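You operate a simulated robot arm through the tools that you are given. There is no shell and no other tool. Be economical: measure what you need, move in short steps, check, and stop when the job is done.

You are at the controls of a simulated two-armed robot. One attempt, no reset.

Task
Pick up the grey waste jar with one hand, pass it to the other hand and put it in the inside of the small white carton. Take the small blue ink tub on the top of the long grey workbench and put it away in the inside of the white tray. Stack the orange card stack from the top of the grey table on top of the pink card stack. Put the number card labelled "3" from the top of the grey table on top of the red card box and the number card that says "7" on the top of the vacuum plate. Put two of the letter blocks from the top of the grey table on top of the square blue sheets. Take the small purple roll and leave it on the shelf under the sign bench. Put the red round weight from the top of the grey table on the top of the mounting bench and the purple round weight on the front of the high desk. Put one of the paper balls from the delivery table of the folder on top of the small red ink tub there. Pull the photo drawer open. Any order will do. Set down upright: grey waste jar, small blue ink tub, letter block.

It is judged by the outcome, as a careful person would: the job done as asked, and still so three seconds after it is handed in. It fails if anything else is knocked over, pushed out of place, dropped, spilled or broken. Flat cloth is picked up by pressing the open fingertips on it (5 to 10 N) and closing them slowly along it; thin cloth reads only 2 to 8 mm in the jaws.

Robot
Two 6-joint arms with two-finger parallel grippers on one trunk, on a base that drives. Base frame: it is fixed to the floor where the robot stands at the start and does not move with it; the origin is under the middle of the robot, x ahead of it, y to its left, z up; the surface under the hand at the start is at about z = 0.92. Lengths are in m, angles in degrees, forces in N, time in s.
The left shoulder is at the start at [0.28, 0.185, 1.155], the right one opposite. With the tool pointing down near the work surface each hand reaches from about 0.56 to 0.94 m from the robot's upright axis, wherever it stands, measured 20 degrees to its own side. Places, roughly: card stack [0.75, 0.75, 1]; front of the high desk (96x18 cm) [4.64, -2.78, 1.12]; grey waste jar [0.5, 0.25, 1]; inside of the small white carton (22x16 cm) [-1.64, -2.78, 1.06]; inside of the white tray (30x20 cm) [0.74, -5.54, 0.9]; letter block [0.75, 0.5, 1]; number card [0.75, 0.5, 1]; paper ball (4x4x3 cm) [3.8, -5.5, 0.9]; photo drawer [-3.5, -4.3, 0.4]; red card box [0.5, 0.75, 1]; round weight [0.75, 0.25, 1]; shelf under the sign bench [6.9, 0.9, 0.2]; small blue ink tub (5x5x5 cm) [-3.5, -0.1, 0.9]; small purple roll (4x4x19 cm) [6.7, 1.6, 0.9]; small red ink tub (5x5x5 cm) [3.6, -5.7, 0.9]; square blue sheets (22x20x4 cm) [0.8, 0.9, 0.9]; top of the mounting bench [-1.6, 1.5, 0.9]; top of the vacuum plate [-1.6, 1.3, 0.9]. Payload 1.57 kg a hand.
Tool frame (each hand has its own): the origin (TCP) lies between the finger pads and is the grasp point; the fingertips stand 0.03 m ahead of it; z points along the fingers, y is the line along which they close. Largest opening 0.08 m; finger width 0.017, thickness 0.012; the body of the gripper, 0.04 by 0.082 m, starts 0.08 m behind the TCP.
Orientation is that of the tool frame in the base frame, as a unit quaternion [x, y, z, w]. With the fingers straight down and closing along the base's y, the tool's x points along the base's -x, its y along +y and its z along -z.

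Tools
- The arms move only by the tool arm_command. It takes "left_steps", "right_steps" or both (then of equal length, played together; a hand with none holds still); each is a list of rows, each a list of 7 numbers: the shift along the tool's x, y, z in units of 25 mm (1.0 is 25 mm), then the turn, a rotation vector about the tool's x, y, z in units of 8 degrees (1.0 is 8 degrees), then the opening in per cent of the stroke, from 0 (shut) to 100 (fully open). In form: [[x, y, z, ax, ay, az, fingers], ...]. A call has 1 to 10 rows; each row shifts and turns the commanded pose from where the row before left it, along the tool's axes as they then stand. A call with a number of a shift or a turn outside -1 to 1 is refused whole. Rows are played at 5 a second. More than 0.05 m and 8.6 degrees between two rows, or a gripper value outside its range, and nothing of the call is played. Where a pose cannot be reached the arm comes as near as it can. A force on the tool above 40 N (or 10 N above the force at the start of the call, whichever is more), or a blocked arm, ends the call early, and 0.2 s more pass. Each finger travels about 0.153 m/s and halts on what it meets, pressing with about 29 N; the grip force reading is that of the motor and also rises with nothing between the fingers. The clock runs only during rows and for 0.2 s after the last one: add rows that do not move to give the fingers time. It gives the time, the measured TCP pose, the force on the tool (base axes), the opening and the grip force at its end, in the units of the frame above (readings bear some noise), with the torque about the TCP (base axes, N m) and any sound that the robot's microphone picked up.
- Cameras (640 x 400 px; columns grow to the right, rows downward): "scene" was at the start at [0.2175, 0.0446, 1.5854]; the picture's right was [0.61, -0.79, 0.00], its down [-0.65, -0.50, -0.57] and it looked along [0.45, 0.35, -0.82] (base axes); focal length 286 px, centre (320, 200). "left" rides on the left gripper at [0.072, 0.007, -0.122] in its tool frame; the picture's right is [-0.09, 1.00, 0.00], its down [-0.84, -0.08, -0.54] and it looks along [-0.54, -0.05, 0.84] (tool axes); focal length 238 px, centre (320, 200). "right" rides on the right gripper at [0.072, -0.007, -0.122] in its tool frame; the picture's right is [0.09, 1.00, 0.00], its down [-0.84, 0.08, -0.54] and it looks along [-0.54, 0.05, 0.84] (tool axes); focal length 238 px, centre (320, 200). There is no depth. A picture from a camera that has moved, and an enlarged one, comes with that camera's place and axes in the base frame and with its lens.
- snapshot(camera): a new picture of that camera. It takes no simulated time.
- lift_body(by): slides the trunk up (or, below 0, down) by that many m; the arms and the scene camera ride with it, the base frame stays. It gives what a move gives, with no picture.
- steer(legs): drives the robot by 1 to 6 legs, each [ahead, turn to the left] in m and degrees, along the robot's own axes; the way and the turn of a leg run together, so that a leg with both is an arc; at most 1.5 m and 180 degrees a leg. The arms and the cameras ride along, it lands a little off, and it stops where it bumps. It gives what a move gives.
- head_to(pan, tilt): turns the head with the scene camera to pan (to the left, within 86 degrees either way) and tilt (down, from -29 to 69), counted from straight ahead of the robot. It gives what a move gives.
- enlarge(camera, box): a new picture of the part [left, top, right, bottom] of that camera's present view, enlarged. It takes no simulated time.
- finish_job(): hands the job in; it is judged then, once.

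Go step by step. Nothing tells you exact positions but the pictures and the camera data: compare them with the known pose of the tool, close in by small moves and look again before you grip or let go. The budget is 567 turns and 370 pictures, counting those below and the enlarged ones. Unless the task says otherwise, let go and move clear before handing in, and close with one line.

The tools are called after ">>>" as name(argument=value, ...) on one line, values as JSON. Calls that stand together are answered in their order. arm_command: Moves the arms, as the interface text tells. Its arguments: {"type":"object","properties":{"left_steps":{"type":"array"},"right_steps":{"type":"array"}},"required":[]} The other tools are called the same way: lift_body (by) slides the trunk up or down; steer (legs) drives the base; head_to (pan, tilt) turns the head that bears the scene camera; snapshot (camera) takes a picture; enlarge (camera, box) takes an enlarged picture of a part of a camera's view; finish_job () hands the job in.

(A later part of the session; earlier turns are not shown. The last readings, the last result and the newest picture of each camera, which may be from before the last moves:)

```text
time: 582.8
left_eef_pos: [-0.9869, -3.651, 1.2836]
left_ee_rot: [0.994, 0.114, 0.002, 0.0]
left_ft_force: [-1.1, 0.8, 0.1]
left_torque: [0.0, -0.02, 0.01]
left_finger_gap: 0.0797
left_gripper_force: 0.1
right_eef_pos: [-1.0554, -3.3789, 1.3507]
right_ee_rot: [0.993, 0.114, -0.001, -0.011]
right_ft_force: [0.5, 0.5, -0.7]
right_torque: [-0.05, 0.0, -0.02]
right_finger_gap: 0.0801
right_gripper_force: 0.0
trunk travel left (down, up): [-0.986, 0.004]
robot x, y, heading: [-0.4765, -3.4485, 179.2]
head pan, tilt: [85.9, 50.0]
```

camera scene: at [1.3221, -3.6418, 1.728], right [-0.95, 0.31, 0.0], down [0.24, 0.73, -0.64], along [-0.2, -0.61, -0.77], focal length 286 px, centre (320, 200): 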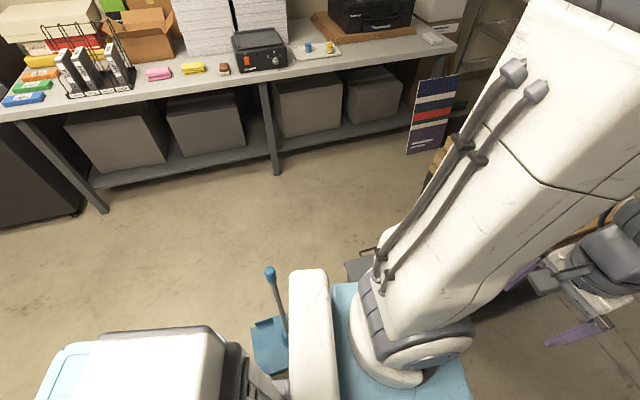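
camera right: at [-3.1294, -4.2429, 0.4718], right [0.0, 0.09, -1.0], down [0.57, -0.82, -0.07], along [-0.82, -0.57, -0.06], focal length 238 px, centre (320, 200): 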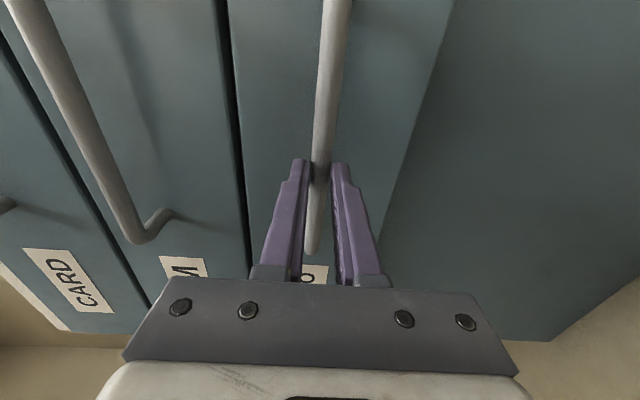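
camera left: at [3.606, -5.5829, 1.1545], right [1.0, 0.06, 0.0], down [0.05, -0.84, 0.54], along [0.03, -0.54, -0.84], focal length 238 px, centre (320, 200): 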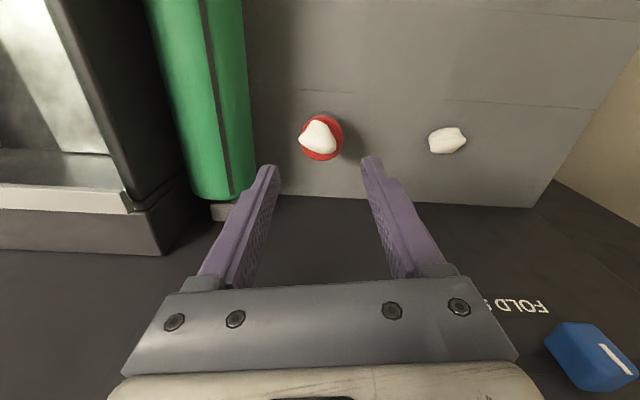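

Through the gap. I'll return by the known western lane (x≈-2.5) to the grey table.

>>> steer(legs=[[1.02, 0], [1.0, 0], [0, -89.5], [1.3, 0], [1.3, 0]])

```text
time: 609.0
left_eef_pos: [-2.784, -0.3085, 1.2825]
left_ee_rot: [0.79, -0.613, 0.001, 0.001]
left_ft_force: [-0.9, -0.6, -0.1]
left_torque: [0.02, 0.01, -0.02]
left_finger_gap: 0.0799
left_gripper_force: 0.1
right_eef_pos: [-2.515, -0.2334, 1.3514]
right_ee_rot: [0.791, -0.611, 0.008, -0.009]
right_ft_force: [-0.1, -0.3, -0.1]
right_torque: [-0.02, -0.02, 0.02]
right_finger_gap: 0.0801
right_gripper_force: 0.0
trunk travel left (down, up): [-0.986, 0.004]
robot x, y, heading: [-2.5676, -0.8188, 91.2]
head pan, tilt: [85.9, 50.0]
```

I'm close to the workbench on the left, and the long rear would hit it if I turned here. I'll zig-zag gently to x≈-2.0 first.

>>> steer(legs=[[0.45, -4], [0.45, -4], [0, 17], [-0.9, 0], [0, -30], [0.9, 0]])

```text
time: 625.2
left_eef_pos: [-2.0733, 0.5849, 1.2839]
left_ee_rot: [-0.666, 0.746, -0.001, -0.001]
left_ft_force: [0.0, 0.4, -0.6]
left_torque: [0.02, -0.03, 0.01]
left_finger_gap: 0.0801
left_gripper_force: 0.1
right_eef_pos: [-1.7966, 0.5573, 1.3508]
right_ee_rot: [-0.667, 0.745, -0.008, 0.007]
right_ft_force: [0.5, -0.1, 0.1]
right_torque: [-0.01, 0.02, -0.01]
right_finger_gap: 0.0799
right_gripper_force: 0.0
trunk travel left (down, up): [-0.986, 0.004]
robot x, y, heading: [-2.0585, 0.0365, 70.2]
head pan, tilt: [85.9, 50.0]
```

>>> steer(legs=[[0, -66], [1.4, 0], [0, -4.2]])

>>> lift_body(by=-0.13)

>>> head_to(pan=0, tilt=35)

>>> snapshot(camera="scene")

```text
time: 635.4
left_eef_pos: [-0.1692, 0.271, 1.2837]
left_ee_rot: [-0.096, 0.995, 0.0, -0.001]
left_ft_force: [-0.5, 0.8, 0.2]
left_torque: [0.02, 0.05, 0.01]
left_finger_gap: 0.0797
left_gripper_force: 0.1
right_eef_pos: [-0.1103, -0.003, 1.3494]
right_ee_rot: [-0.097, 0.995, -0.011, 0.001]
right_ft_force: [-0.1, 0.0, -0.3]
right_torque: [-0.01, 0.0, 0.03]
right_finger_gap: 0.0802
right_gripper_force: 0.1
trunk travel left (down, up): [-0.986, 0.004]
robot x, y, heading: [-0.688, 0.0863, -2.6]
head pan, tilt: [85.9, 50.0]
```

```text
time: 637.0
left_eef_pos: [-0.1684, 0.2712, 1.1531]
left_ee_rot: [-0.096, 0.995, 0.0, -0.001]
left_ft_force: [0.3, -1.1, 0.4]
left_torque: [0.03, 0.03, 0.01]
left_finger_gap: 0.0801
left_gripper_force: 0.1
right_eef_pos: [-0.1096, -0.0015, 1.2205]
right_ee_rot: [-0.096, 0.995, -0.012, 0.001]
right_ft_force: [0.6, -1.0, -0.3]
right_torque: [-0.02, -0.02, 0.0]
right_finger_gap: 0.0801
right_gripper_force: 0.0
trunk travel left (down, up): [-0.856, 0.134]
robot x, y, heading: [-0.6911, 0.0897, -2.4]
head pan, tilt: [85.9, 50.0]
```

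```text
time: 638.6
left_eef_pos: [-0.1683, 0.2715, 1.1539]
left_ee_rot: [-0.096, 0.995, 0.0, -0.001]
left_ft_force: [0.1, -1.2, 0.6]
left_torque: [0.01, -0.01, 0.05]
left_finger_gap: 0.08
left_gripper_force: 0.1
right_eef_pos: [-0.1101, -0.0026, 1.2206]
right_ee_rot: [-0.097, 0.995, -0.012, 0.0]
right_ft_force: [0.3, -0.2, 0.8]
right_torque: [-0.01, -0.01, 0.0]
right_finger_gap: 0.08
right_gripper_force: 0.0
trunk travel left (down, up): [-0.856, 0.134]
robot x, y, heading: [-0.6858, 0.0877, -2.5]
head pan, tilt: [0.0, 35.0]
```

```text
216 pictures are left
camera scene: at [-0.4394, 0.076, 1.6197], right [-0.04, -1.0, 0.0], down [-0.57, 0.03, -0.82], along [0.82, -0.04, -0.57], focal length 286 px, centre (320, 200)
```

scene: 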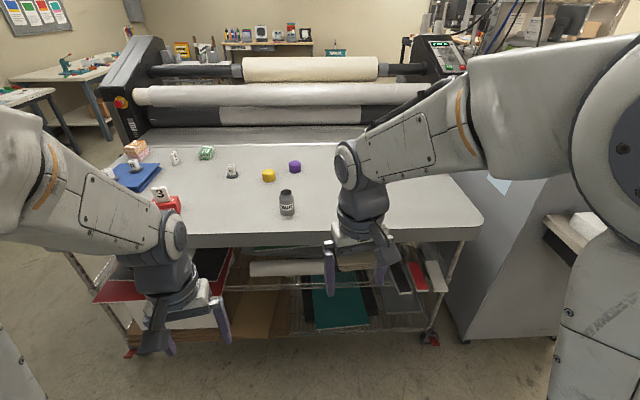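

>>> steer(legs=[[0, 2.5], [0.65, 0]])

>>> head_to(pan=0, tilt=58)

>>> snapshot(camera="scene")

>>> snapshot(camera="right")

```text
time: 642.7
left_eef_pos: [0.4837, 0.2825, 1.1534]
left_ee_rot: [-0.113, 0.994, 0.0, -0.001]
left_ft_force: [0.7, -1.0, -0.6]
left_torque: [0.01, -0.02, -0.02]
left_finger_gap: 0.08
left_gripper_force: 0.0
right_eef_pos: [0.5512, 0.0127, 1.2209]
right_ee_rot: [-0.114, 0.993, -0.011, 0.002]
right_ft_force: [-0.4, 0.7, -0.9]
right_torque: [0.02, -0.02, -0.02]
right_finger_gap: 0.08
right_gripper_force: 0.0
trunk travel left (down, up): [-0.856, 0.134]
robot x, y, heading: [-0.0335, 0.0828, -0.8]
head pan, tilt: [0.0, 35.0]
```

```text
time: 643.5
left_eef_pos: [0.4824, 0.2845, 1.153]
left_ee_rot: [-0.113, 0.994, -0.001, -0.001]
left_ft_force: [0.4, -0.3, 1.2]
left_torque: [0.02, 0.01, 0.04]
left_finger_gap: 0.08
left_gripper_force: 0.0
right_eef_pos: [0.5507, 0.013, 1.2201]
right_ee_rot: [-0.113, 0.993, -0.01, 0.001]
right_ft_force: [-0.2, 0.1, -0.5]
right_torque: [0.01, -0.01, 0.04]
right_finger_gap: 0.08
right_gripper_force: 0.0
trunk travel left (down, up): [-0.856, 0.134]
robot x, y, heading: [-0.0253, 0.0821, -0.6]
head pan, tilt: [0.0, 58.0]
```

```text
215 pictures are left
camera scene: at [0.1999, 0.0799, 1.5879], right [-0.01, -1.0, 0.0], down [-0.85, 0.01, -0.53], along [0.53, -0.01, -0.85], focal length 286 px, centre (320, 200)
```

scene: 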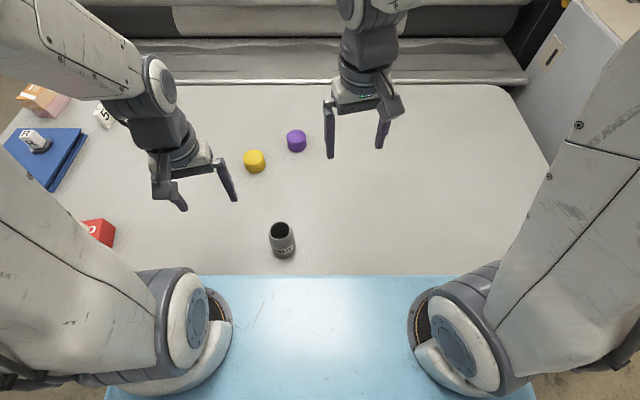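

```text
214 pictures are left
camera right: at [0.4824, -0.0074, 1.3423], right [-0.31, 0.95, -0.02], down [0.8, 0.28, 0.54], along [0.52, 0.15, -0.84], focal length 238 px, centre (320, 200)
```

right: 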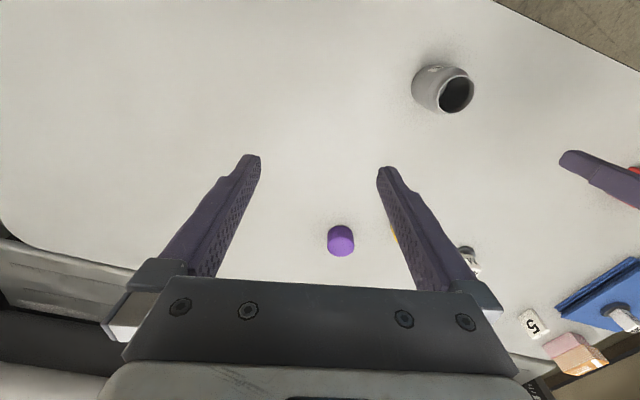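

The jar stands open-mouthed at ≈[0.487, 0.167]. Let me look at its shape closely before planning the hand-over.

>>> enlarge(camera="scene", box=[240, 200, 330, 270])

>>> enlarge(camera="right", box=[390, 40, 500, 130])

```text
5.71 times, centred on (285, 235) of scene
camera zoom: at [0.1999, 0.0799, 1.5879], right [-0.01, -1.0, 0.0], down [-0.85, 0.01, -0.53], along [0.53, -0.01, -0.85], focal length 1634 px, centre (520, 0)
```

zoom: 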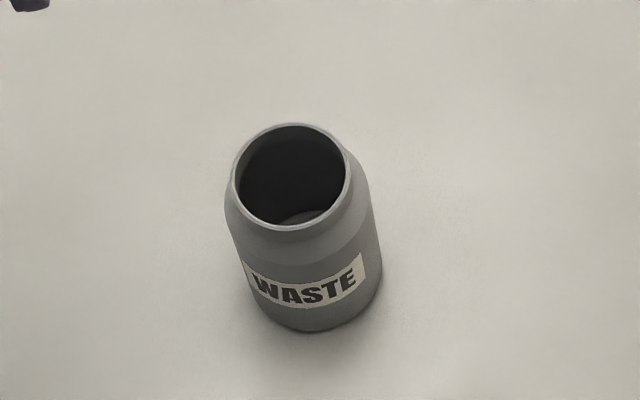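

```text
4.44 times, centred on (445, 85) of right
camera zoom: at [0.4824, -0.0074, 1.3423], right [-0.31, 0.95, -0.02], down [0.8, 0.28, 0.54], along [0.52, 0.15, -0.84], focal length 1059 px, centre (-236, 711)
```

zoom: 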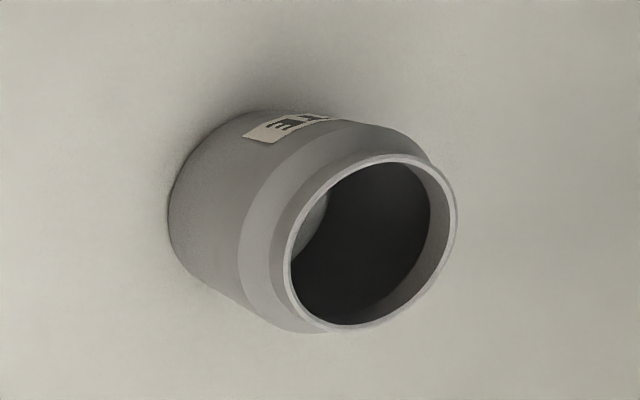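

The jar is ~60 mm across, ~88 mm tall, centred [0.480, 0.165]. Plan: left hand grips it low, pitched forward from the robot side; right hand then takes it from above with fingers fore-aft, leaving a top grip for placing. First, back 0.2 m and set the left wrist.

>>> steer(legs=[[-0.2, 0]])

>>> arm_command(left_steps=[[0, 0, -0.5, 0, 0, 0.81, 100], [0, 0, -0.5, 0, 0, 0.81, 100], [-0.8, -0.75, 0, 0, 0, 0, 100], [-0.8, -0.75, 0, 0, 0, 0, 100], [-0.8, -0.75, 0, 0, 0, 0, 100], [-0.8, -0.75, 0, 0, 0, 0, 100], [-0.8, -0.75, 0, 0, 0, 0, 100], [-0.8, -0.75, 0, 0, 0, 0, 100], [0, 0, 0, 0, 0, 0, 100]], right_steps=[[0, -0.8, 0, 0, 0, 0, 100], [0, -0.8, 0, 0, 0, 0, 100], [0, -0.8, 0, 0, 0, 0, 100], [0, -0.8, 0, 0, 0, 0, 100], [0, -0.8, 0, 0, 0, 0, 100], [0, -0.8, 0, 0, 0, 0, 100], [0, -0.8, 0, 0, 0, 0, 100], [0, 0, 0, 0, 0, 0, 100], [0, 0, 0, 0, 0, 0, 100]])

```text
time: 645.1
left_eef_pos: [0.2806, 0.2868, 1.1528]
left_ee_rot: [-0.112, 0.994, 0.0, 0.0]
left_ft_force: [0.5, 0.1, -0.8]
left_torque: [-0.01, -0.01, -0.01]
left_finger_gap: 0.0802
left_gripper_force: 0.0
right_eef_pos: [0.3504, 0.0154, 1.2212]
right_ee_rot: [-0.114, 0.993, -0.012, 0.001]
right_ft_force: [0.6, 0.3, 0.6]
right_torque: [0.0, 0.0, 0.01]
right_finger_gap: 0.08
right_gripper_force: 0.0
trunk travel left (down, up): [-0.856, 0.134]
robot x, y, heading: [-0.2295, 0.0851, -0.3]
head pan, tilt: [0.0, 58.0]
```

```text
time: 647.1
left_eef_pos: [0.4009, 0.1752, 1.1774]
left_ee_rot: [-0.001, 1.0, 0.0, -0.001]
left_ft_force: [0.8, 0.6, 0.0]
left_torque: [-0.02, -0.03, -0.01]
left_finger_gap: 0.08
left_gripper_force: 0.1
right_eef_pos: [0.3812, -0.1214, 1.2239]
right_ee_rot: [-0.115, 0.993, -0.011, 0.001]
right_ft_force: [-0.9, 0.0, -0.7]
right_torque: [0.02, 0.0, 0.0]
right_finger_gap: 0.0803
right_gripper_force: 0.1
trunk travel left (down, up): [-0.856, 0.134]
robot x, y, heading: [-0.232, 0.0857, -0.5]
head pan, tilt: [0.0, 58.0]
```

>>> arm_command(left_steps=[[0, -0.3, 0, 0, -1, 0, 100], [0, 0, 0, 0, -1, 0, 100], [0, 0, 0, 0, -1, 0, 100], [0, 0, 0, 0, -1, 0, 100], [0, 0, 0, 0, -1, 0, 100], [0, 0, 0, 0, -1, 0, 100], [0, 0, 0, 0, 0, 0, 100]])

>>> snapshot(camera="scene")

```text
time: 648.7
left_eef_pos: [0.4106, 0.168, 1.1809]
left_ee_rot: [-0.005, 0.932, 0.016, 0.362]
left_ft_force: [0.7, -1.2, -0.1]
left_torque: [0.01, 0.0, -0.01]
left_finger_gap: 0.08
left_gripper_force: 0.0
left hand out of reach, approached as far as the arm can: row 5, 6
right_eef_pos: [0.382, -0.1221, 1.2247]
right_ee_rot: [-0.114, 0.993, -0.011, 0.002]
right_ft_force: [0.5, 0.0, 0.4]
right_torque: [0.02, 0.01, 0.03]
right_finger_gap: 0.0799
right_gripper_force: 0.1
trunk travel left (down, up): [-0.856, 0.134]
robot x, y, heading: [-0.2331, 0.0842, -0.6]
head pan, tilt: [0.0, 58.0]
```

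```text
211 pictures are left
camera scene: at [-0.002, 0.0824, 1.5878], right [-0.01, -1.0, 0.0], down [-0.85, 0.01, -0.53], along [0.53, -0.01, -0.85], focal length 286 px, centre (320, 200)
```

scene: 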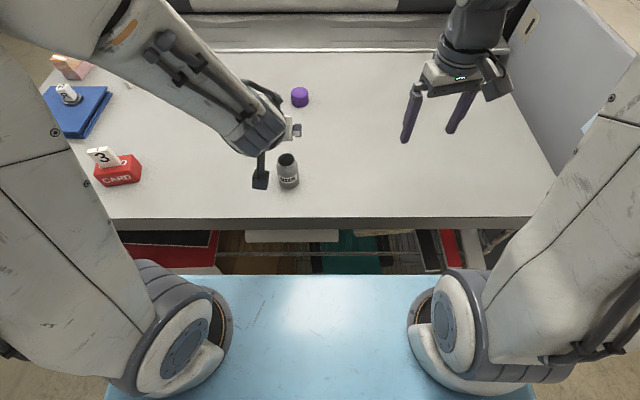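

The left tool now points forward-down at ≈47°. I'll lower it straight down behind the jar, fingers open at the jar's sides.

>>> arm_command(left_steps=[[0.88, -0.03, 0.98, 0, 0, 0, 100], [0.88, -0.03, 0.98, 0, 0, 0, 100], [0.88, -0.03, 0.98, 0, 0, 0, 100], [0.88, -0.03, 0.98, 0, 0, 0, 100], [0.6, 0, 0.66, 0, 0, 0, 100], [0, 0, 0, 0, 0, 0, 100]])

>>> snapshot(camera="left")

>>> enlarge(camera="scene", box=[220, 80, 360, 230])

```text
time: 650.1
left_eef_pos: [0.4459, 0.1482, 1.0603]
left_ee_rot: [-0.003, 0.933, 0.019, 0.361]
left_ft_force: [-0.6, 0.1, -0.2]
left_torque: [0.01, 0.02, 0.0]
left_finger_gap: 0.08
left_gripper_force: 0.1
left hand out of reach, approached as far as the arm can: row 1, 2, 4, 5
right_eef_pos: [0.3801, -0.121, 1.2245]
right_ee_rot: [-0.114, 0.993, -0.012, 0.001]
right_ft_force: [0.3, 0.0, -0.2]
right_torque: [0.03, -0.01, -0.02]
right_finger_gap: 0.0801
right_gripper_force: 0.1
trunk travel left (down, up): [-0.856, 0.134]
robot x, y, heading: [-0.2319, 0.0806, -0.4]
head pan, tilt: [0.0, 58.0]
```

```text
210 pictures are left
camera left: at [0.3109, 0.1512, 1.1028], right [0.05, 0.99, 0.1], down [0.26, -0.11, 0.96], along [0.97, -0.02, -0.26], focal length 238 px, centre (320, 200)
```

left: 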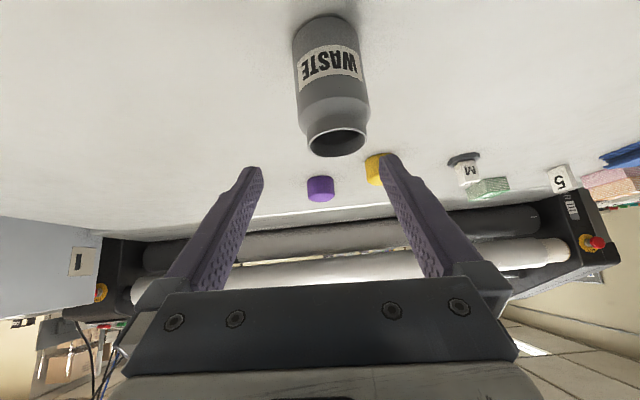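

```text
2.67 times, centred on (290, 155) of scene
camera zoom: at [-0.0021, 0.0825, 1.5878], right [-0.01, -1.0, 0.0], down [-0.85, 0.01, -0.53], along [0.53, -0.01, -0.85], focal length 763 px, centre (400, 320)
```

zoom: 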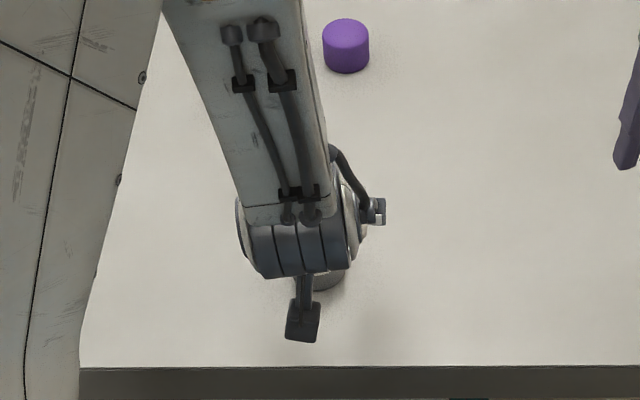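

Too close to the shoulder for that pose. Back up 0.15 m more, then bring the hand to the pre-grasp position.

>>> steer(legs=[[-0.15, 0]])

>>> arm_command(left_steps=[[-0.45, 0.14, 0.89, 0, 0, 0, 100], [-0.45, 0.14, 0.89, 0, 0, 0, 100], [-0.45, 0.14, 0.89, 0, 0, 0, 100], [-0.45, 0.14, 0.89, 0, 0, 0, 100], [-0.45, 0.14, 0.89, 0, 0, 0, 100], [0, 0, 0, 0, 0, 0, 100]])

>>> snapshot(camera="left")

```text
time: 651.5
left_eef_pos: [0.2929, 0.1496, 1.061]
left_ee_rot: [-0.003, 0.933, 0.02, 0.36]
left_ft_force: [-0.6, 1.0, -0.8]
left_torque: [0.01, 0.02, 0.04]
left_finger_gap: 0.0802
left_gripper_force: 0.1
right_eef_pos: [0.2277, -0.1214, 1.2245]
right_ee_rot: [-0.114, 0.993, -0.011, 0.002]
right_ft_force: [0.0, -0.4, -0.1]
right_torque: [-0.02, -0.02, 0.02]
right_finger_gap: 0.08
right_gripper_force: 0.1
trunk travel left (down, up): [-0.856, 0.134]
robot x, y, heading: [-0.3814, 0.0854, -0.8]
head pan, tilt: [0.0, 58.0]
```

```text
time: 652.9
left_eef_pos: [0.4106, 0.1725, 1.0172]
left_ee_rot: [-0.003, 0.932, 0.019, 0.361]
left_ft_force: [-0.1, 0.6, -0.3]
left_torque: [-0.01, -0.01, -0.04]
left_finger_gap: 0.0799
left_gripper_force: 0.0
right_eef_pos: [0.2276, -0.1207, 1.2251]
right_ee_rot: [-0.113, 0.993, -0.011, 0.002]
right_ft_force: [-0.3, -0.1, -0.3]
right_torque: [-0.01, -0.02, -0.02]
right_finger_gap: 0.0801
right_gripper_force: 0.1
trunk travel left (down, up): [-0.856, 0.134]
robot x, y, heading: [-0.3853, 0.0886, -0.6]
head pan, tilt: [0.0, 58.0]
```

```text
208 pictures are left
camera left: at [0.2736, 0.174, 1.0591], right [0.05, 0.99, 0.1], down [0.26, -0.11, 0.96], along [0.97, -0.02, -0.26], focal length 238 px, centre (320, 200)
```

left: 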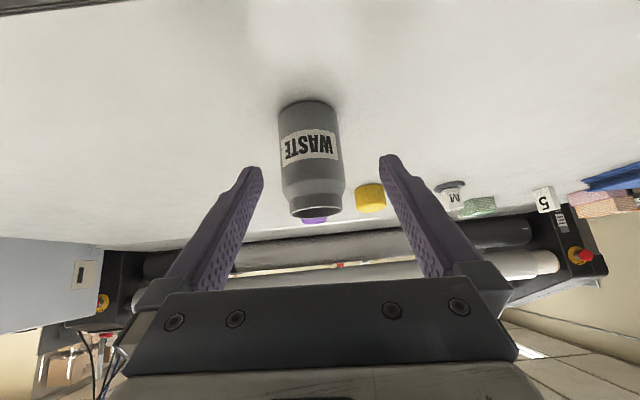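

Good. Advance along the tool axis toward the jar.

>>> arm_command(left_steps=[[0, -0.1, 0.7, 0, 0, 0, 100], [0, -0.1, 0.7, 0, 0, 0, 100], [0, 0, 0.7, 0, 0, 0, 100], [0, 0, 0.4, 0, 0, 0, 100], [0, 0, 0, 0, 0, 0, 100]])

>>> snapshot(camera="left")

>>> enlarge(camera="scene", box=[220, 40, 360, 160])

```text
time: 654.1
left_eef_pos: [0.4517, 0.1692, 0.9697]
left_ee_rot: [-0.002, 0.932, 0.021, 0.361]
left_ft_force: [-0.7, 0.3, -0.1]
left_torque: [0.01, 0.02, 0.03]
left_finger_gap: 0.0801
left_gripper_force: 0.0
right_eef_pos: [0.2285, -0.1212, 1.2245]
right_ee_rot: [-0.114, 0.993, -0.012, 0.002]
right_ft_force: [-0.1, -0.9, 1.3]
right_torque: [0.02, 0.01, -0.01]
right_finger_gap: 0.0801
right_gripper_force: 0.0
trunk travel left (down, up): [-0.856, 0.134]
robot x, y, heading: [-0.382, 0.0871, -0.5]
head pan, tilt: [0.0, 58.0]
```

```text
207 pictures are left
camera left: at [0.3156, 0.171, 1.0125], right [0.05, 0.99, 0.1], down [0.26, -0.11, 0.96], along [0.97, -0.02, -0.26], focal length 238 px, centre (320, 200)
```

left: 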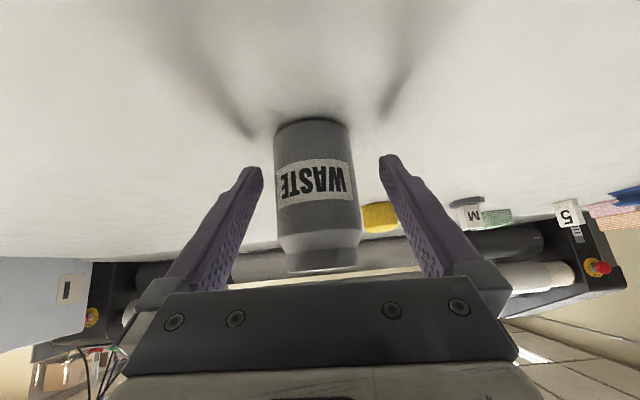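

```text
3.33 times, centred on (290, 100) of scene
camera zoom: at [-0.1552, 0.0839, 1.5878], right [-0.01, -1.0, 0.0], down [-0.85, 0.01, -0.53], along [0.53, -0.01, -0.85], focal length 953 px, centre (420, 533)
```

zoom: 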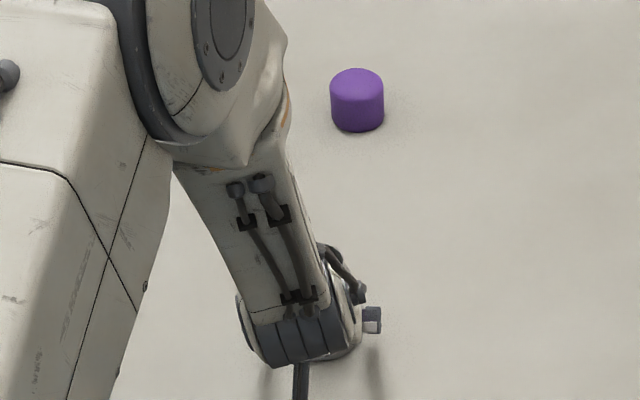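

>>> arm_command(left_steps=[[-0.11, 0, 0.45, 0, 0, 0, 100], [-0.11, 0, 0.44, 0, 0, 0, 100], [0, 0, 0, 0, 0, 0, 85], [0, 0, 0, 0, 0, 0, 60], [0, 0, 0, 0, 0, 0, 40], [0, 0, 0, 0, 0, 0, 40]])

>>> snapshot(camera="left")

```text
time: 655.5
left_eef_pos: [0.4706, 0.1698, 0.9578]
left_ee_rot: [-0.004, 0.933, 0.021, 0.36]
left_ft_force: [0.8, 0.3, 1.9]
left_torque: [-0.02, -0.05, -0.01]
left_finger_gap: 0.0577
left_gripper_force: 29.0
right_eef_pos: [0.2264, -0.119, 1.2255]
right_ee_rot: [-0.114, 0.993, -0.011, 0.002]
right_ft_force: [0.6, -0.7, 0.4]
right_torque: [0.02, -0.02, -0.05]
right_finger_gap: 0.0801
right_gripper_force: 0.1
trunk travel left (down, up): [-0.856, 0.134]
robot x, y, heading: [-0.3879, 0.087, -0.6]
head pan, tilt: [0.0, 58.0]
```

```text
205 pictures are left
camera left: at [0.3344, 0.172, 1.0002], right [0.05, 0.99, 0.1], down [0.26, -0.11, 0.96], along [0.97, -0.02, -0.26], focal length 238 px, centre (320, 200)
```

left: 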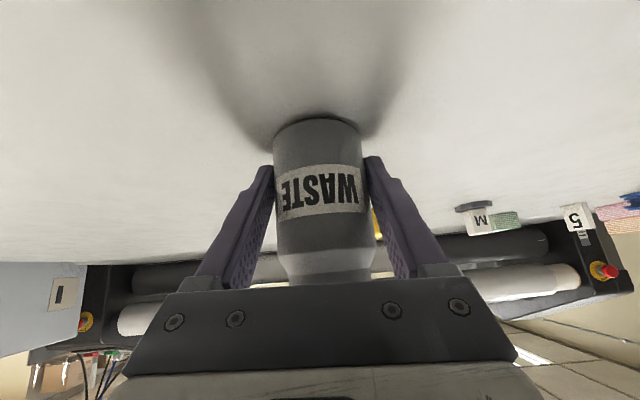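

Gripped (58 mm). Lift, then bring the jar back toward the robot's centreline.

>>> arm_command(left_steps=[[-0.4, 0, -0.44, 0, 0, 0, 40], [-0.7, 0, -0.75, 0, 0, 0, 40], [-0.8, 0, -0.88, 0, 0, 0, 40], [-0.8, 0, -0.88, 0, 0, 0, 40], [-0.8, 0, -0.88, 0, 0, 0, 40], [-0.8, 0, -0.88, 0, 0, 0, 40], [-0.4, 0, -0.5, 0, 0, 0, 40], [0, 0, 0, 0, 0, 0, 40]])

>>> snapshot(camera="left")

```text
time: 657.3
left_eef_pos: [0.4702, 0.1633, 1.1324]
left_ee_rot: [-0.002, 0.932, 0.02, 0.361]
left_ft_force: [0.2, -0.1, -0.8]
left_torque: [-0.04, -0.01, 0.05]
left_finger_gap: 0.0573
left_gripper_force: 28.6
right_eef_pos: [0.2274, -0.1198, 1.2256]
right_ee_rot: [-0.113, 0.994, -0.011, 0.002]
right_ft_force: [0.1, 0.2, -0.7]
right_torque: [0.04, -0.01, -0.01]
right_finger_gap: 0.0801
right_gripper_force: 0.0
trunk travel left (down, up): [-0.856, 0.134]
robot x, y, heading: [-0.3827, 0.0871, -0.7]
head pan, tilt: [0.0, 58.0]
```

```text
204 pictures are left
camera left: at [0.334, 0.167, 1.1752], right [0.05, 0.99, 0.1], down [0.26, -0.11, 0.96], along [0.97, -0.02, -0.26], focal length 238 px, centre (320, 200)
```

left: 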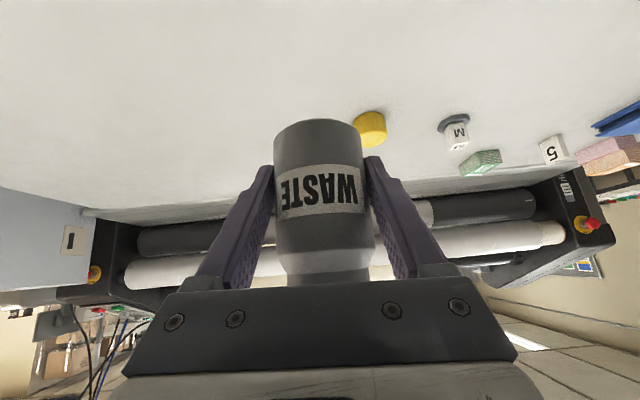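

>>> arm_command(left_steps=[[0.5, -0.5, -0.45, 0, 0, 0, 40], [0.6, -0.65, -0.55, 0, 0, 0, 40], [0.6, -0.65, -0.55, 0, 0, 0, 40], [0.6, -0.65, -0.55, 0, 0, 0, 40], [0.6, -0.65, -0.55, 0, 0, 0, 40], [0, 0, 0, 0, 0, 0, 40], [0, 0, 0, 0, 0, 0, 40], [0, 0, 0, 0, 0, 0, 40], [0, 0, 0, 0, 0, 0, 40], [0, 0, 0, 0, 0, 0, 40]], right_steps=[[0, -0.5, -0.8, 0, 0, -0.96, 100], [0, 0, -0.8, 0, 0, -0.96, 100], [0, 0, -0.8, 0, 0, -0.96, 100], [0, 0, 0, 0, 0, -0.96, 100], [0, 0, 0, 0, 0, -0.96, 100], [0, 0, 0, 0, 0, -0.96, 100], [0, 0, 0, 0, 0, -0.96, 100], [0, 0, 0, 0, 0, -0.96, 100], [0, 0, 0, 0, 0, -0.96, 100], [0, 0, 0, 0, 0, -0.96, 100]])

>>> snapshot(camera="scene")

```text
time: 659.5
left_eef_pos: [0.3732, 0.0835, 1.1298]
left_ee_rot: [-0.003, 0.932, 0.02, 0.361]
left_ft_force: [-0.2, 0.0, -0.9]
left_torque: [-0.04, 0.0, 0.02]
left_finger_gap: 0.0569
left_gripper_force: 29.4
right_eef_pos: [0.2294, -0.131, 1.284]
right_ee_rot: [0.707, -0.707, 0.009, 0.005]
right_ft_force: [0.1, 0.1, -0.4]
right_torque: [0.0, 0.01, -0.02]
right_finger_gap: 0.0799
right_gripper_force: 0.0
trunk travel left (down, up): [-0.856, 0.134]
robot x, y, heading: [-0.3864, 0.0866, -0.6]
head pan, tilt: [0.0, 58.0]
```

```text
203 pictures are left
camera scene: at [-0.1553, 0.0838, 1.5878], right [-0.01, -1.0, 0.0], down [-0.85, 0.01, -0.53], along [0.53, -0.01, -0.85], focal length 286 px, centre (320, 200)
```

scene: 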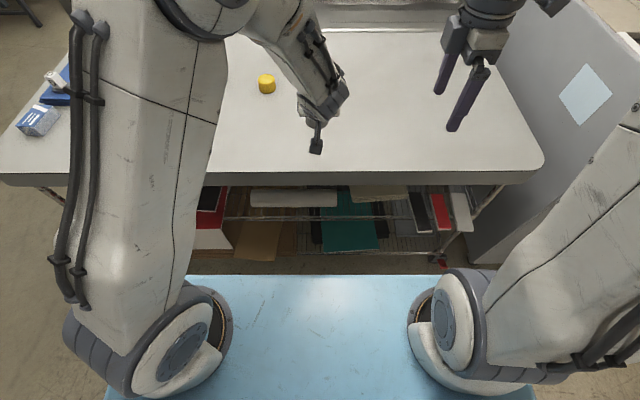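

Left holds the jar near the centreline; the right hand is rolled. Bring the right hand forward and up first, then check its view.

>>> arm_command(right_steps=[[0, -0.9, -0.6, 0, 0, 0, 85], [0, -0.9, -0.6, 0, 0, 0, 85], [0, -0.9, -0.6, 0, 0, 0, 85], [0, -0.9, -0.6, 0, 0, 0, 85], [0, -0.9, 0, 0, 0, 0, 85], [0, -0.9, 0, 0, 0, 0, 85], [-0.8, -0.9, 0, 0, 0, 0, 85], [-0.8, 0, 0, 0, 0, 0, 85], [-0.8, 0, 0, 0, 0, 0, 85], [0, 0, 0, 0, 0, 0, 85]])

>>> snapshot(camera="right")

>>> snapshot(camera="scene")

```text
time: 661.7
left_eef_pos: [0.3726, 0.084, 1.1301]
left_ee_rot: [-0.002, 0.933, 0.019, 0.36]
left_ft_force: [-0.5, -0.1, 0.1]
left_torque: [-0.01, 0.01, 0.02]
left_finger_gap: 0.0569
left_gripper_force: 28.9
right_eef_pos: [0.3876, -0.0704, 1.3424]
right_ee_rot: [-0.707, 0.707, -0.01, -0.005]
right_ft_force: [0.1, -0.3, 0.8]
right_torque: [-0.06, 0.01, -0.03]
right_finger_gap: 0.0684
right_gripper_force: 0.0
trunk travel left (down, up): [-0.856, 0.134]
robot x, y, heading: [-0.3827, 0.0882, -0.7]
head pan, tilt: [0.0, 58.0]
```

```text
202 pictures are left
camera right: at [0.394, -0.1405, 1.4663], right [-1.0, -0.09, 0.0], down [-0.08, 0.85, 0.52], along [-0.04, 0.52, -0.85], focal length 238 px, centre (320, 200)
```

right: 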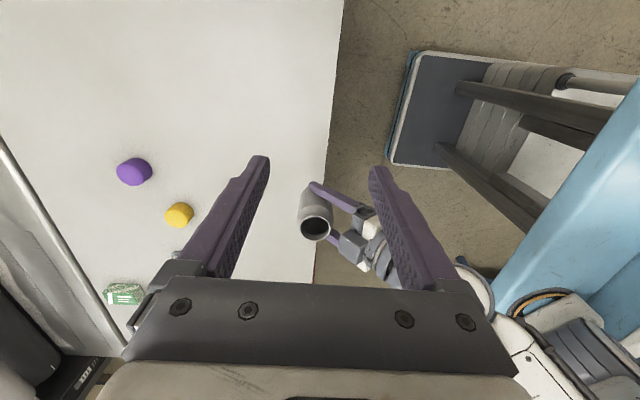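

```text
201 pictures are left
camera scene: at [-0.1552, 0.084, 1.5878], right [-0.01, -1.0, 0.0], down [-0.85, 0.01, -0.53], along [0.53, -0.01, -0.85], focal length 286 px, centre (320, 200)
```

scene: 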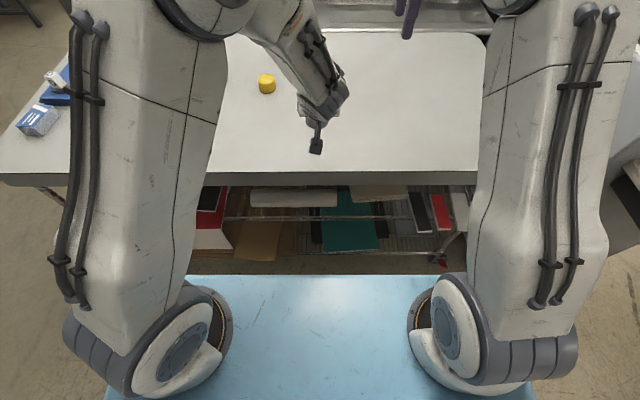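

>>> arm_command(right_steps=[[-0.8, 0, 0, 0, 0, 0, 85], [-0.8, 0, 0, 0, 0, 0, 85], [-0.8, 0, 0, 0, 0, 0, 85], [-0.8, 0, 0, 0, 0, 0, 85], [0, 0, 0, 0, 0, 0, 85]])

>>> snapshot(camera="right")

```text
time: 662.9
left_eef_pos: [0.3735, 0.0832, 1.1289]
left_ee_rot: [-0.003, 0.932, 0.019, 0.361]
left_ft_force: [0.3, -0.1, -0.9]
left_torque: [0.03, 0.01, -0.01]
left_finger_gap: 0.0568
left_gripper_force: 28.7
right_eef_pos: [0.387, 0.0108, 1.3417]
right_ee_rot: [-0.707, 0.707, -0.009, -0.005]
right_ft_force: [-0.5, 0.8, -0.9]
right_torque: [-0.02, -0.04, 0.0]
right_finger_gap: 0.068
right_gripper_force: 0.1
trunk travel left (down, up): [-0.856, 0.134]
robot x, y, heading: [-0.383, 0.0841, -0.5]
head pan, tilt: [0.0, 58.0]
```

```text
200 pictures are left
camera right: at [0.3931, -0.0585, 1.4657], right [-1.0, -0.09, 0.0], down [-0.08, 0.85, 0.52], along [-0.04, 0.52, -0.85], focal length 238 px, centre (320, 200)
```

right: 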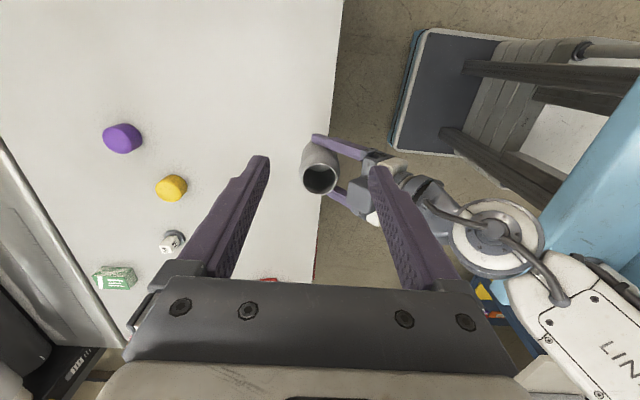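

The robot-side finger would foul the left palm in this roll. Closing along Y with the camera facing away clears everything, so I'll roll the right hand another −90° (camera to +X).

>>> arm_command(right_steps=[[0.5, 0, 0, 0, 0, -1, 100], [0.5, 0, 0, 0, 0, -1, 100], [0, 0, 0, 0, 0, -1, 100], [0, 0, 0, 0, 0, -1, 100], [0, 0, 0, 0, 0, -1, 100], [0, 0, 0, 0, 0, -1, 100], [0, 0, 0, 0, 0, -1, 100], [0, 0, 0, 0, 0, -1, 100], [0, 0, 0, 0, 0, -1, 100], [0, 0, 0, 0, 0, -1, 100]])

>>> arm_command(right_steps=[[0, 0, 0, 0, 0, -1, 100], [0, 0, 0, 0, 0, -0.25, 100], [0, 0, 0, 0, 0, 0, 100]])

>>> snapshot(camera="right")

```text
time: 665.1
left_eef_pos: [0.3723, 0.0836, 1.1293]
left_ee_rot: [-0.003, 0.933, 0.02, 0.36]
left_ft_force: [0.2, -0.3, -1.4]
left_torque: [0.04, 0.04, -0.02]
left_finger_gap: 0.0567
left_gripper_force: 29.1
right_eef_pos: [0.3892, -0.0148, 1.3435]
right_ee_rot: [0.996, -0.086, 0.004, 0.011]
right_ft_force: [0.8, -0.2, 0.7]
right_torque: [-0.01, 0.03, 0.03]
right_finger_gap: 0.08
right_gripper_force: 0.1
trunk travel left (down, up): [-0.856, 0.134]
robot x, y, heading: [-0.3853, 0.0832, -0.6]
head pan, tilt: [0.0, 58.0]
```

```text
time: 665.9
left_eef_pos: [0.3732, 0.0838, 1.1295]
left_ee_rot: [-0.004, 0.933, 0.021, 0.36]
left_ft_force: [-0.2, -0.9, -2.0]
left_torque: [-0.02, 0.02, 0.01]
left_finger_gap: 0.0567
left_gripper_force: 28.5
right_eef_pos: [0.389, -0.0146, 1.3431]
right_ee_rot: [1.0, 0.0, 0.002, 0.01]
right_ft_force: [-0.9, 0.0, -0.4]
right_torque: [-0.04, 0.0, 0.02]
right_finger_gap: 0.0803
right_gripper_force: 0.1
trunk travel left (down, up): [-0.856, 0.134]
robot x, y, heading: [-0.3875, 0.0837, -0.7]
head pan, tilt: [0.0, 58.0]
```

```text
199 pictures are left
camera right: at [0.4609, -0.0054, 1.4649], right [0.09, -1.0, 0.02], down [-0.84, -0.07, 0.54], along [-0.54, -0.07, -0.84], focal length 238 px, centre (320, 200)
```

right: 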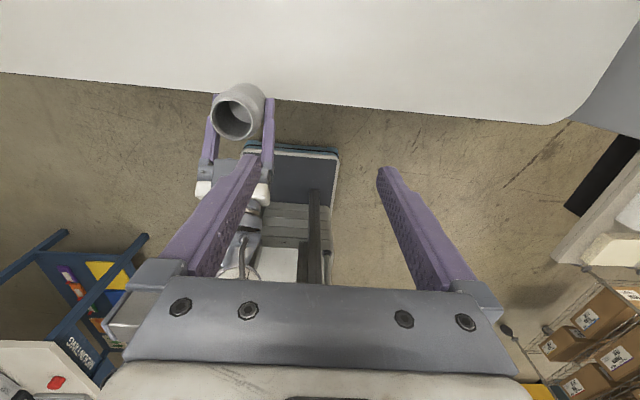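

The roll works. Move over the jar.

>>> arm_command(right_steps=[[-0.04, -0.95, 0, 0, 0, 0, 100], [-0.04, -0.95, 0, 0, 0, 0, 100], [-0.04, -0.95, 0, 0, 0, 0, 100], [-0.04, -0.95, 0, 0, 0, 0, 100], [0, 0, 0.8, 0, 0, 0, 100], [0, 0, 0, 0, 0, 0, 100]])

>>> snapshot(camera="right")

```text
time: 667.3
left_eef_pos: [0.3726, 0.0834, 1.1297]
left_ee_rot: [-0.003, 0.932, 0.021, 0.361]
left_ft_force: [-0.3, 0.2, -1.3]
left_torque: [0.0, -0.01, -0.03]
left_finger_gap: 0.0571
left_gripper_force: 29.2
right_eef_pos: [0.3866, 0.0799, 1.321]
right_ee_rot: [1.0, -0.001, 0.003, 0.011]
right_ft_force: [-0.6, 0.4, -0.1]
right_torque: [-0.02, 0.02, 0.02]
right_finger_gap: 0.0802
right_gripper_force: 0.1
trunk travel left (down, up): [-0.856, 0.134]
robot x, y, heading: [-0.3832, 0.0868, -0.6]
head pan, tilt: [0.0, 58.0]
```

```text
198 pictures are left
camera right: at [0.458, 0.0893, 1.4434], right [0.09, -1.0, 0.02], down [-0.84, -0.06, 0.54], along [-0.54, -0.07, -0.84], focal length 238 px, centre (320, 200)
```

right: 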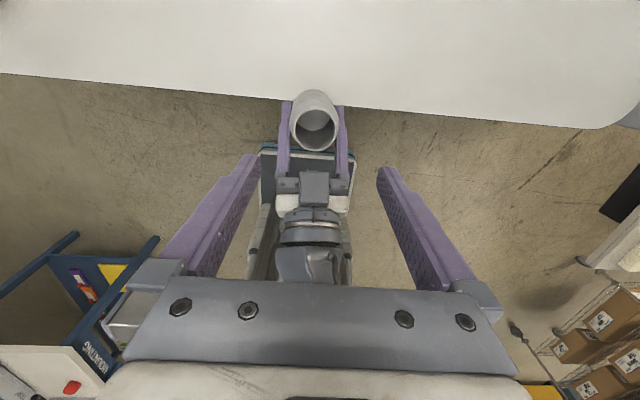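

>>> arm_command(right_steps=[[-0.1, 0, 0.9, 0, 0, 0, 100], [0, 0, 0.9, 0, 0, 0, 100], [0, 0, 0.9, 0, 0, 0, 100], [0, 0, 0.9, 0, 0, 0, 100], [0, 0, 0.6, 0, 0, 0, 100], [0, 0, 0, 0, 0, 0, 100]])

>>> snapshot(camera="right")

>>> snapshot(camera="left")

```text
time: 668.7
left_eef_pos: [0.3729, 0.0834, 1.1305]
left_ee_rot: [-0.004, 0.932, 0.021, 0.361]
left_ft_force: [-0.1, -0.5, -1.7]
left_torque: [0.06, 0.03, 0.0]
left_finger_gap: 0.057
left_gripper_force: 28.9
right_eef_pos: [0.3827, 0.0772, 1.2153]
right_ee_rot: [1.0, 0.0, 0.003, 0.011]
right_ft_force: [0.3, 0.3, 0.4]
right_torque: [0.03, -0.01, -0.01]
right_finger_gap: 0.0799
right_gripper_force: 0.0
trunk travel left (down, up): [-0.856, 0.134]
robot x, y, heading: [-0.3876, 0.0835, -0.7]
head pan, tilt: [0.0, 58.0]
```

```text
197 pictures are left
camera right: at [0.4554, 0.086, 1.3381], right [0.09, -1.0, 0.02], down [-0.84, -0.06, 0.54], along [-0.54, -0.07, -0.84], focal length 238 px, centre (320, 200)
```

right: 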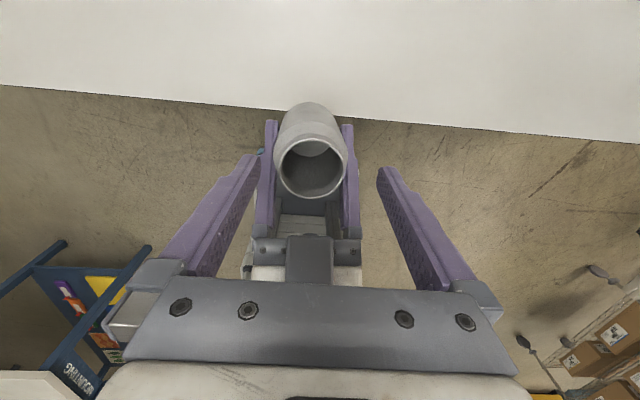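

```text
196 pictures are left
camera left: at [0.2369, 0.0867, 1.1717], right [0.05, 0.99, 0.1], down [0.26, -0.11, 0.96], along [0.97, -0.02, -0.26], focal length 238 px, centre (320, 200)
```

left: 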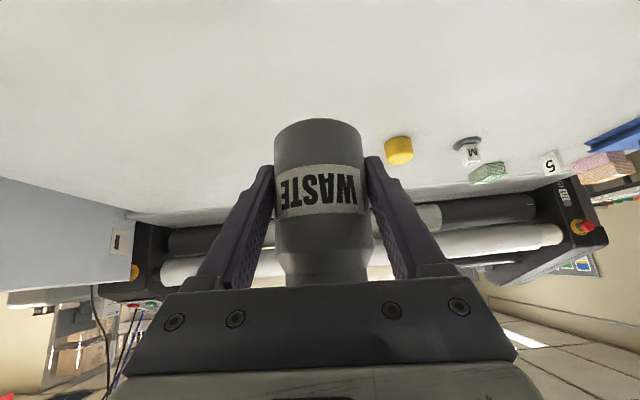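

>>> arm_command(right_steps=[[0, -0.16, 0.6, 0, 0, 0, 100], [0, 0, 0.5, 0, 0, 0, 100], [0, 0, 0.45, 0, 0, 0, 100], [0, 0, 0, 0, 0, 0, 100]])

>>> snapshot(camera="right")

>>> snapshot(camera="left")

```text
time: 669.7
left_eef_pos: [0.3735, 0.0838, 1.1297]
left_ee_rot: [-0.003, 0.932, 0.02, 0.361]
left_ft_force: [1.7, 0.2, -0.7]
left_torque: [0.02, 0.01, -0.02]
left_finger_gap: 0.0569
left_gripper_force: 29.4
right_eef_pos: [0.3841, 0.08, 1.1762]
right_ee_rot: [1.0, -0.001, 0.002, 0.011]
right_ft_force: [0.9, -0.2, 0.1]
right_torque: [-0.02, 0.01, 0.0]
right_finger_gap: 0.0798
right_gripper_force: 0.0
trunk travel left (down, up): [-0.856, 0.134]
robot x, y, heading: [-0.3845, 0.0883, -0.7]
head pan, tilt: [0.0, 58.0]
```

```text
195 pictures are left
camera right: at [0.4557, 0.0898, 1.299], right [0.09, -1.0, 0.02], down [-0.84, -0.06, 0.54], along [-0.54, -0.07, -0.84], focal length 238 px, centre (320, 200)
```

right: 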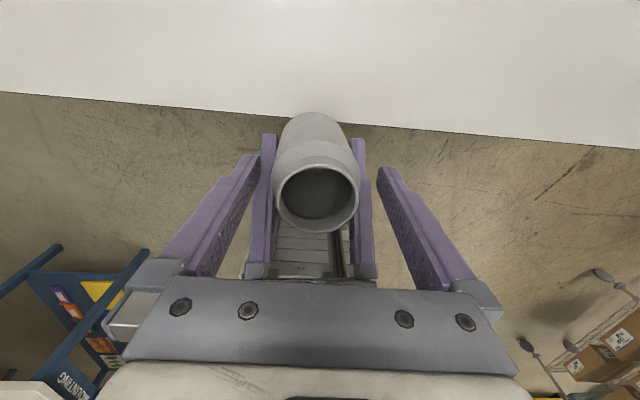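

```text
194 pictures are left
camera left: at [0.2369, 0.0867, 1.1717], right [0.05, 0.99, 0.1], down [0.26, -0.11, 0.96], along [0.97, -0.02, -0.26], focal length 238 px, centre (320, 200)
```

left: 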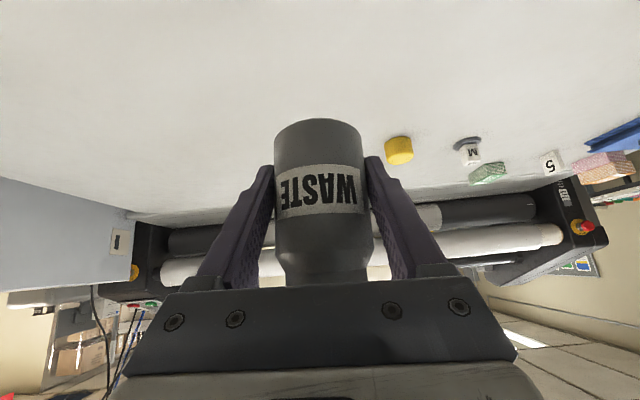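

Both hands are in place with ≈6 mm clearance between finger pairs. Close the right hand on the upper body.

>>> arm_command(right_steps=[[0, 0, 0, 0, 0, 0, 85], [0, 0, 0, 0, 0, 0, 75], [0, 0, 0, 0, 0, 0, 60], [0, 0, 0, 0, 0, 0, 40], [0, 0, 0, 0, 0, 0, 40]])

>>> snapshot(camera="right")

```text
time: 670.9
left_eef_pos: [0.3728, 0.0833, 1.1295]
left_ee_rot: [-0.002, 0.933, 0.019, 0.361]
left_ft_force: [-2.9, -16.0, 1.4]
left_torque: [-0.3, -0.03, -0.14]
left_finger_gap: 0.057
left_gripper_force: 29.2
right_eef_pos: [0.3841, 0.0824, 1.1775]
right_ee_rot: [1.0, -0.001, 0.003, 0.009]
right_ft_force: [2.0, 15.1, -2.7]
right_torque: [1.02, -0.11, -0.03]
right_finger_gap: 0.0578
right_gripper_force: 29.5
trunk travel left (down, up): [-0.856, 0.134]
robot x, y, heading: [-0.3844, 0.0864, -0.3]
head pan, tilt: [0.0, 58.0]
```

```text
193 pictures are left
camera right: at [0.4555, 0.0908, 1.2995], right [0.09, -1.0, 0.02], down [-0.84, -0.07, 0.54], along [-0.53, -0.07, -0.84], focal length 238 px, centre (320, 200)
```

right: 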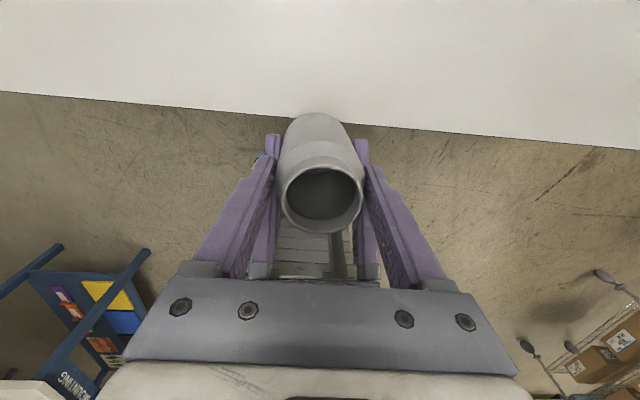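

Both hold it. Open the left hand and withdraw it backwards along its axis.

>>> arm_command(left_steps=[[0, 0, 0, 0, 0, 0, 60], [0, 0, 0, 0, 0, 0, 80], [0, 0, 0, 0, 0, 0, 100], [0, 0, 0, 0, 0, 0, 100]])

>>> snapshot(camera="right")

```text
time: 671.9
left_eef_pos: [0.3721, 0.0842, 1.1297]
left_ee_rot: [-0.003, 0.933, 0.02, 0.36]
left_ft_force: [0.2, -0.3, -0.4]
left_torque: [-0.01, -0.04, 0.02]
left_finger_gap: 0.08
left_gripper_force: 0.1
right_eef_pos: [0.3847, 0.0799, 1.1775]
right_ee_rot: [1.0, -0.002, 0.003, 0.011]
right_ft_force: [-0.7, 0.5, 0.2]
right_torque: [0.03, -0.01, -0.01]
right_finger_gap: 0.0581
right_gripper_force: 28.6
trunk travel left (down, up): [-0.856, 0.134]
robot x, y, heading: [-0.3833, 0.085, -1.0]
head pan, tilt: [0.0, 58.0]
```

```text
192 pictures are left
camera right: at [0.4556, 0.0895, 1.2993], right [0.09, -1.0, 0.02], down [-0.84, -0.06, 0.54], along [-0.54, -0.07, -0.84], focal length 238 px, centre (320, 200)
```

right: 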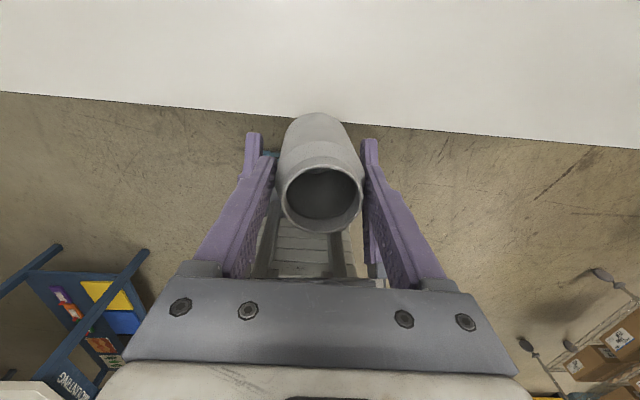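

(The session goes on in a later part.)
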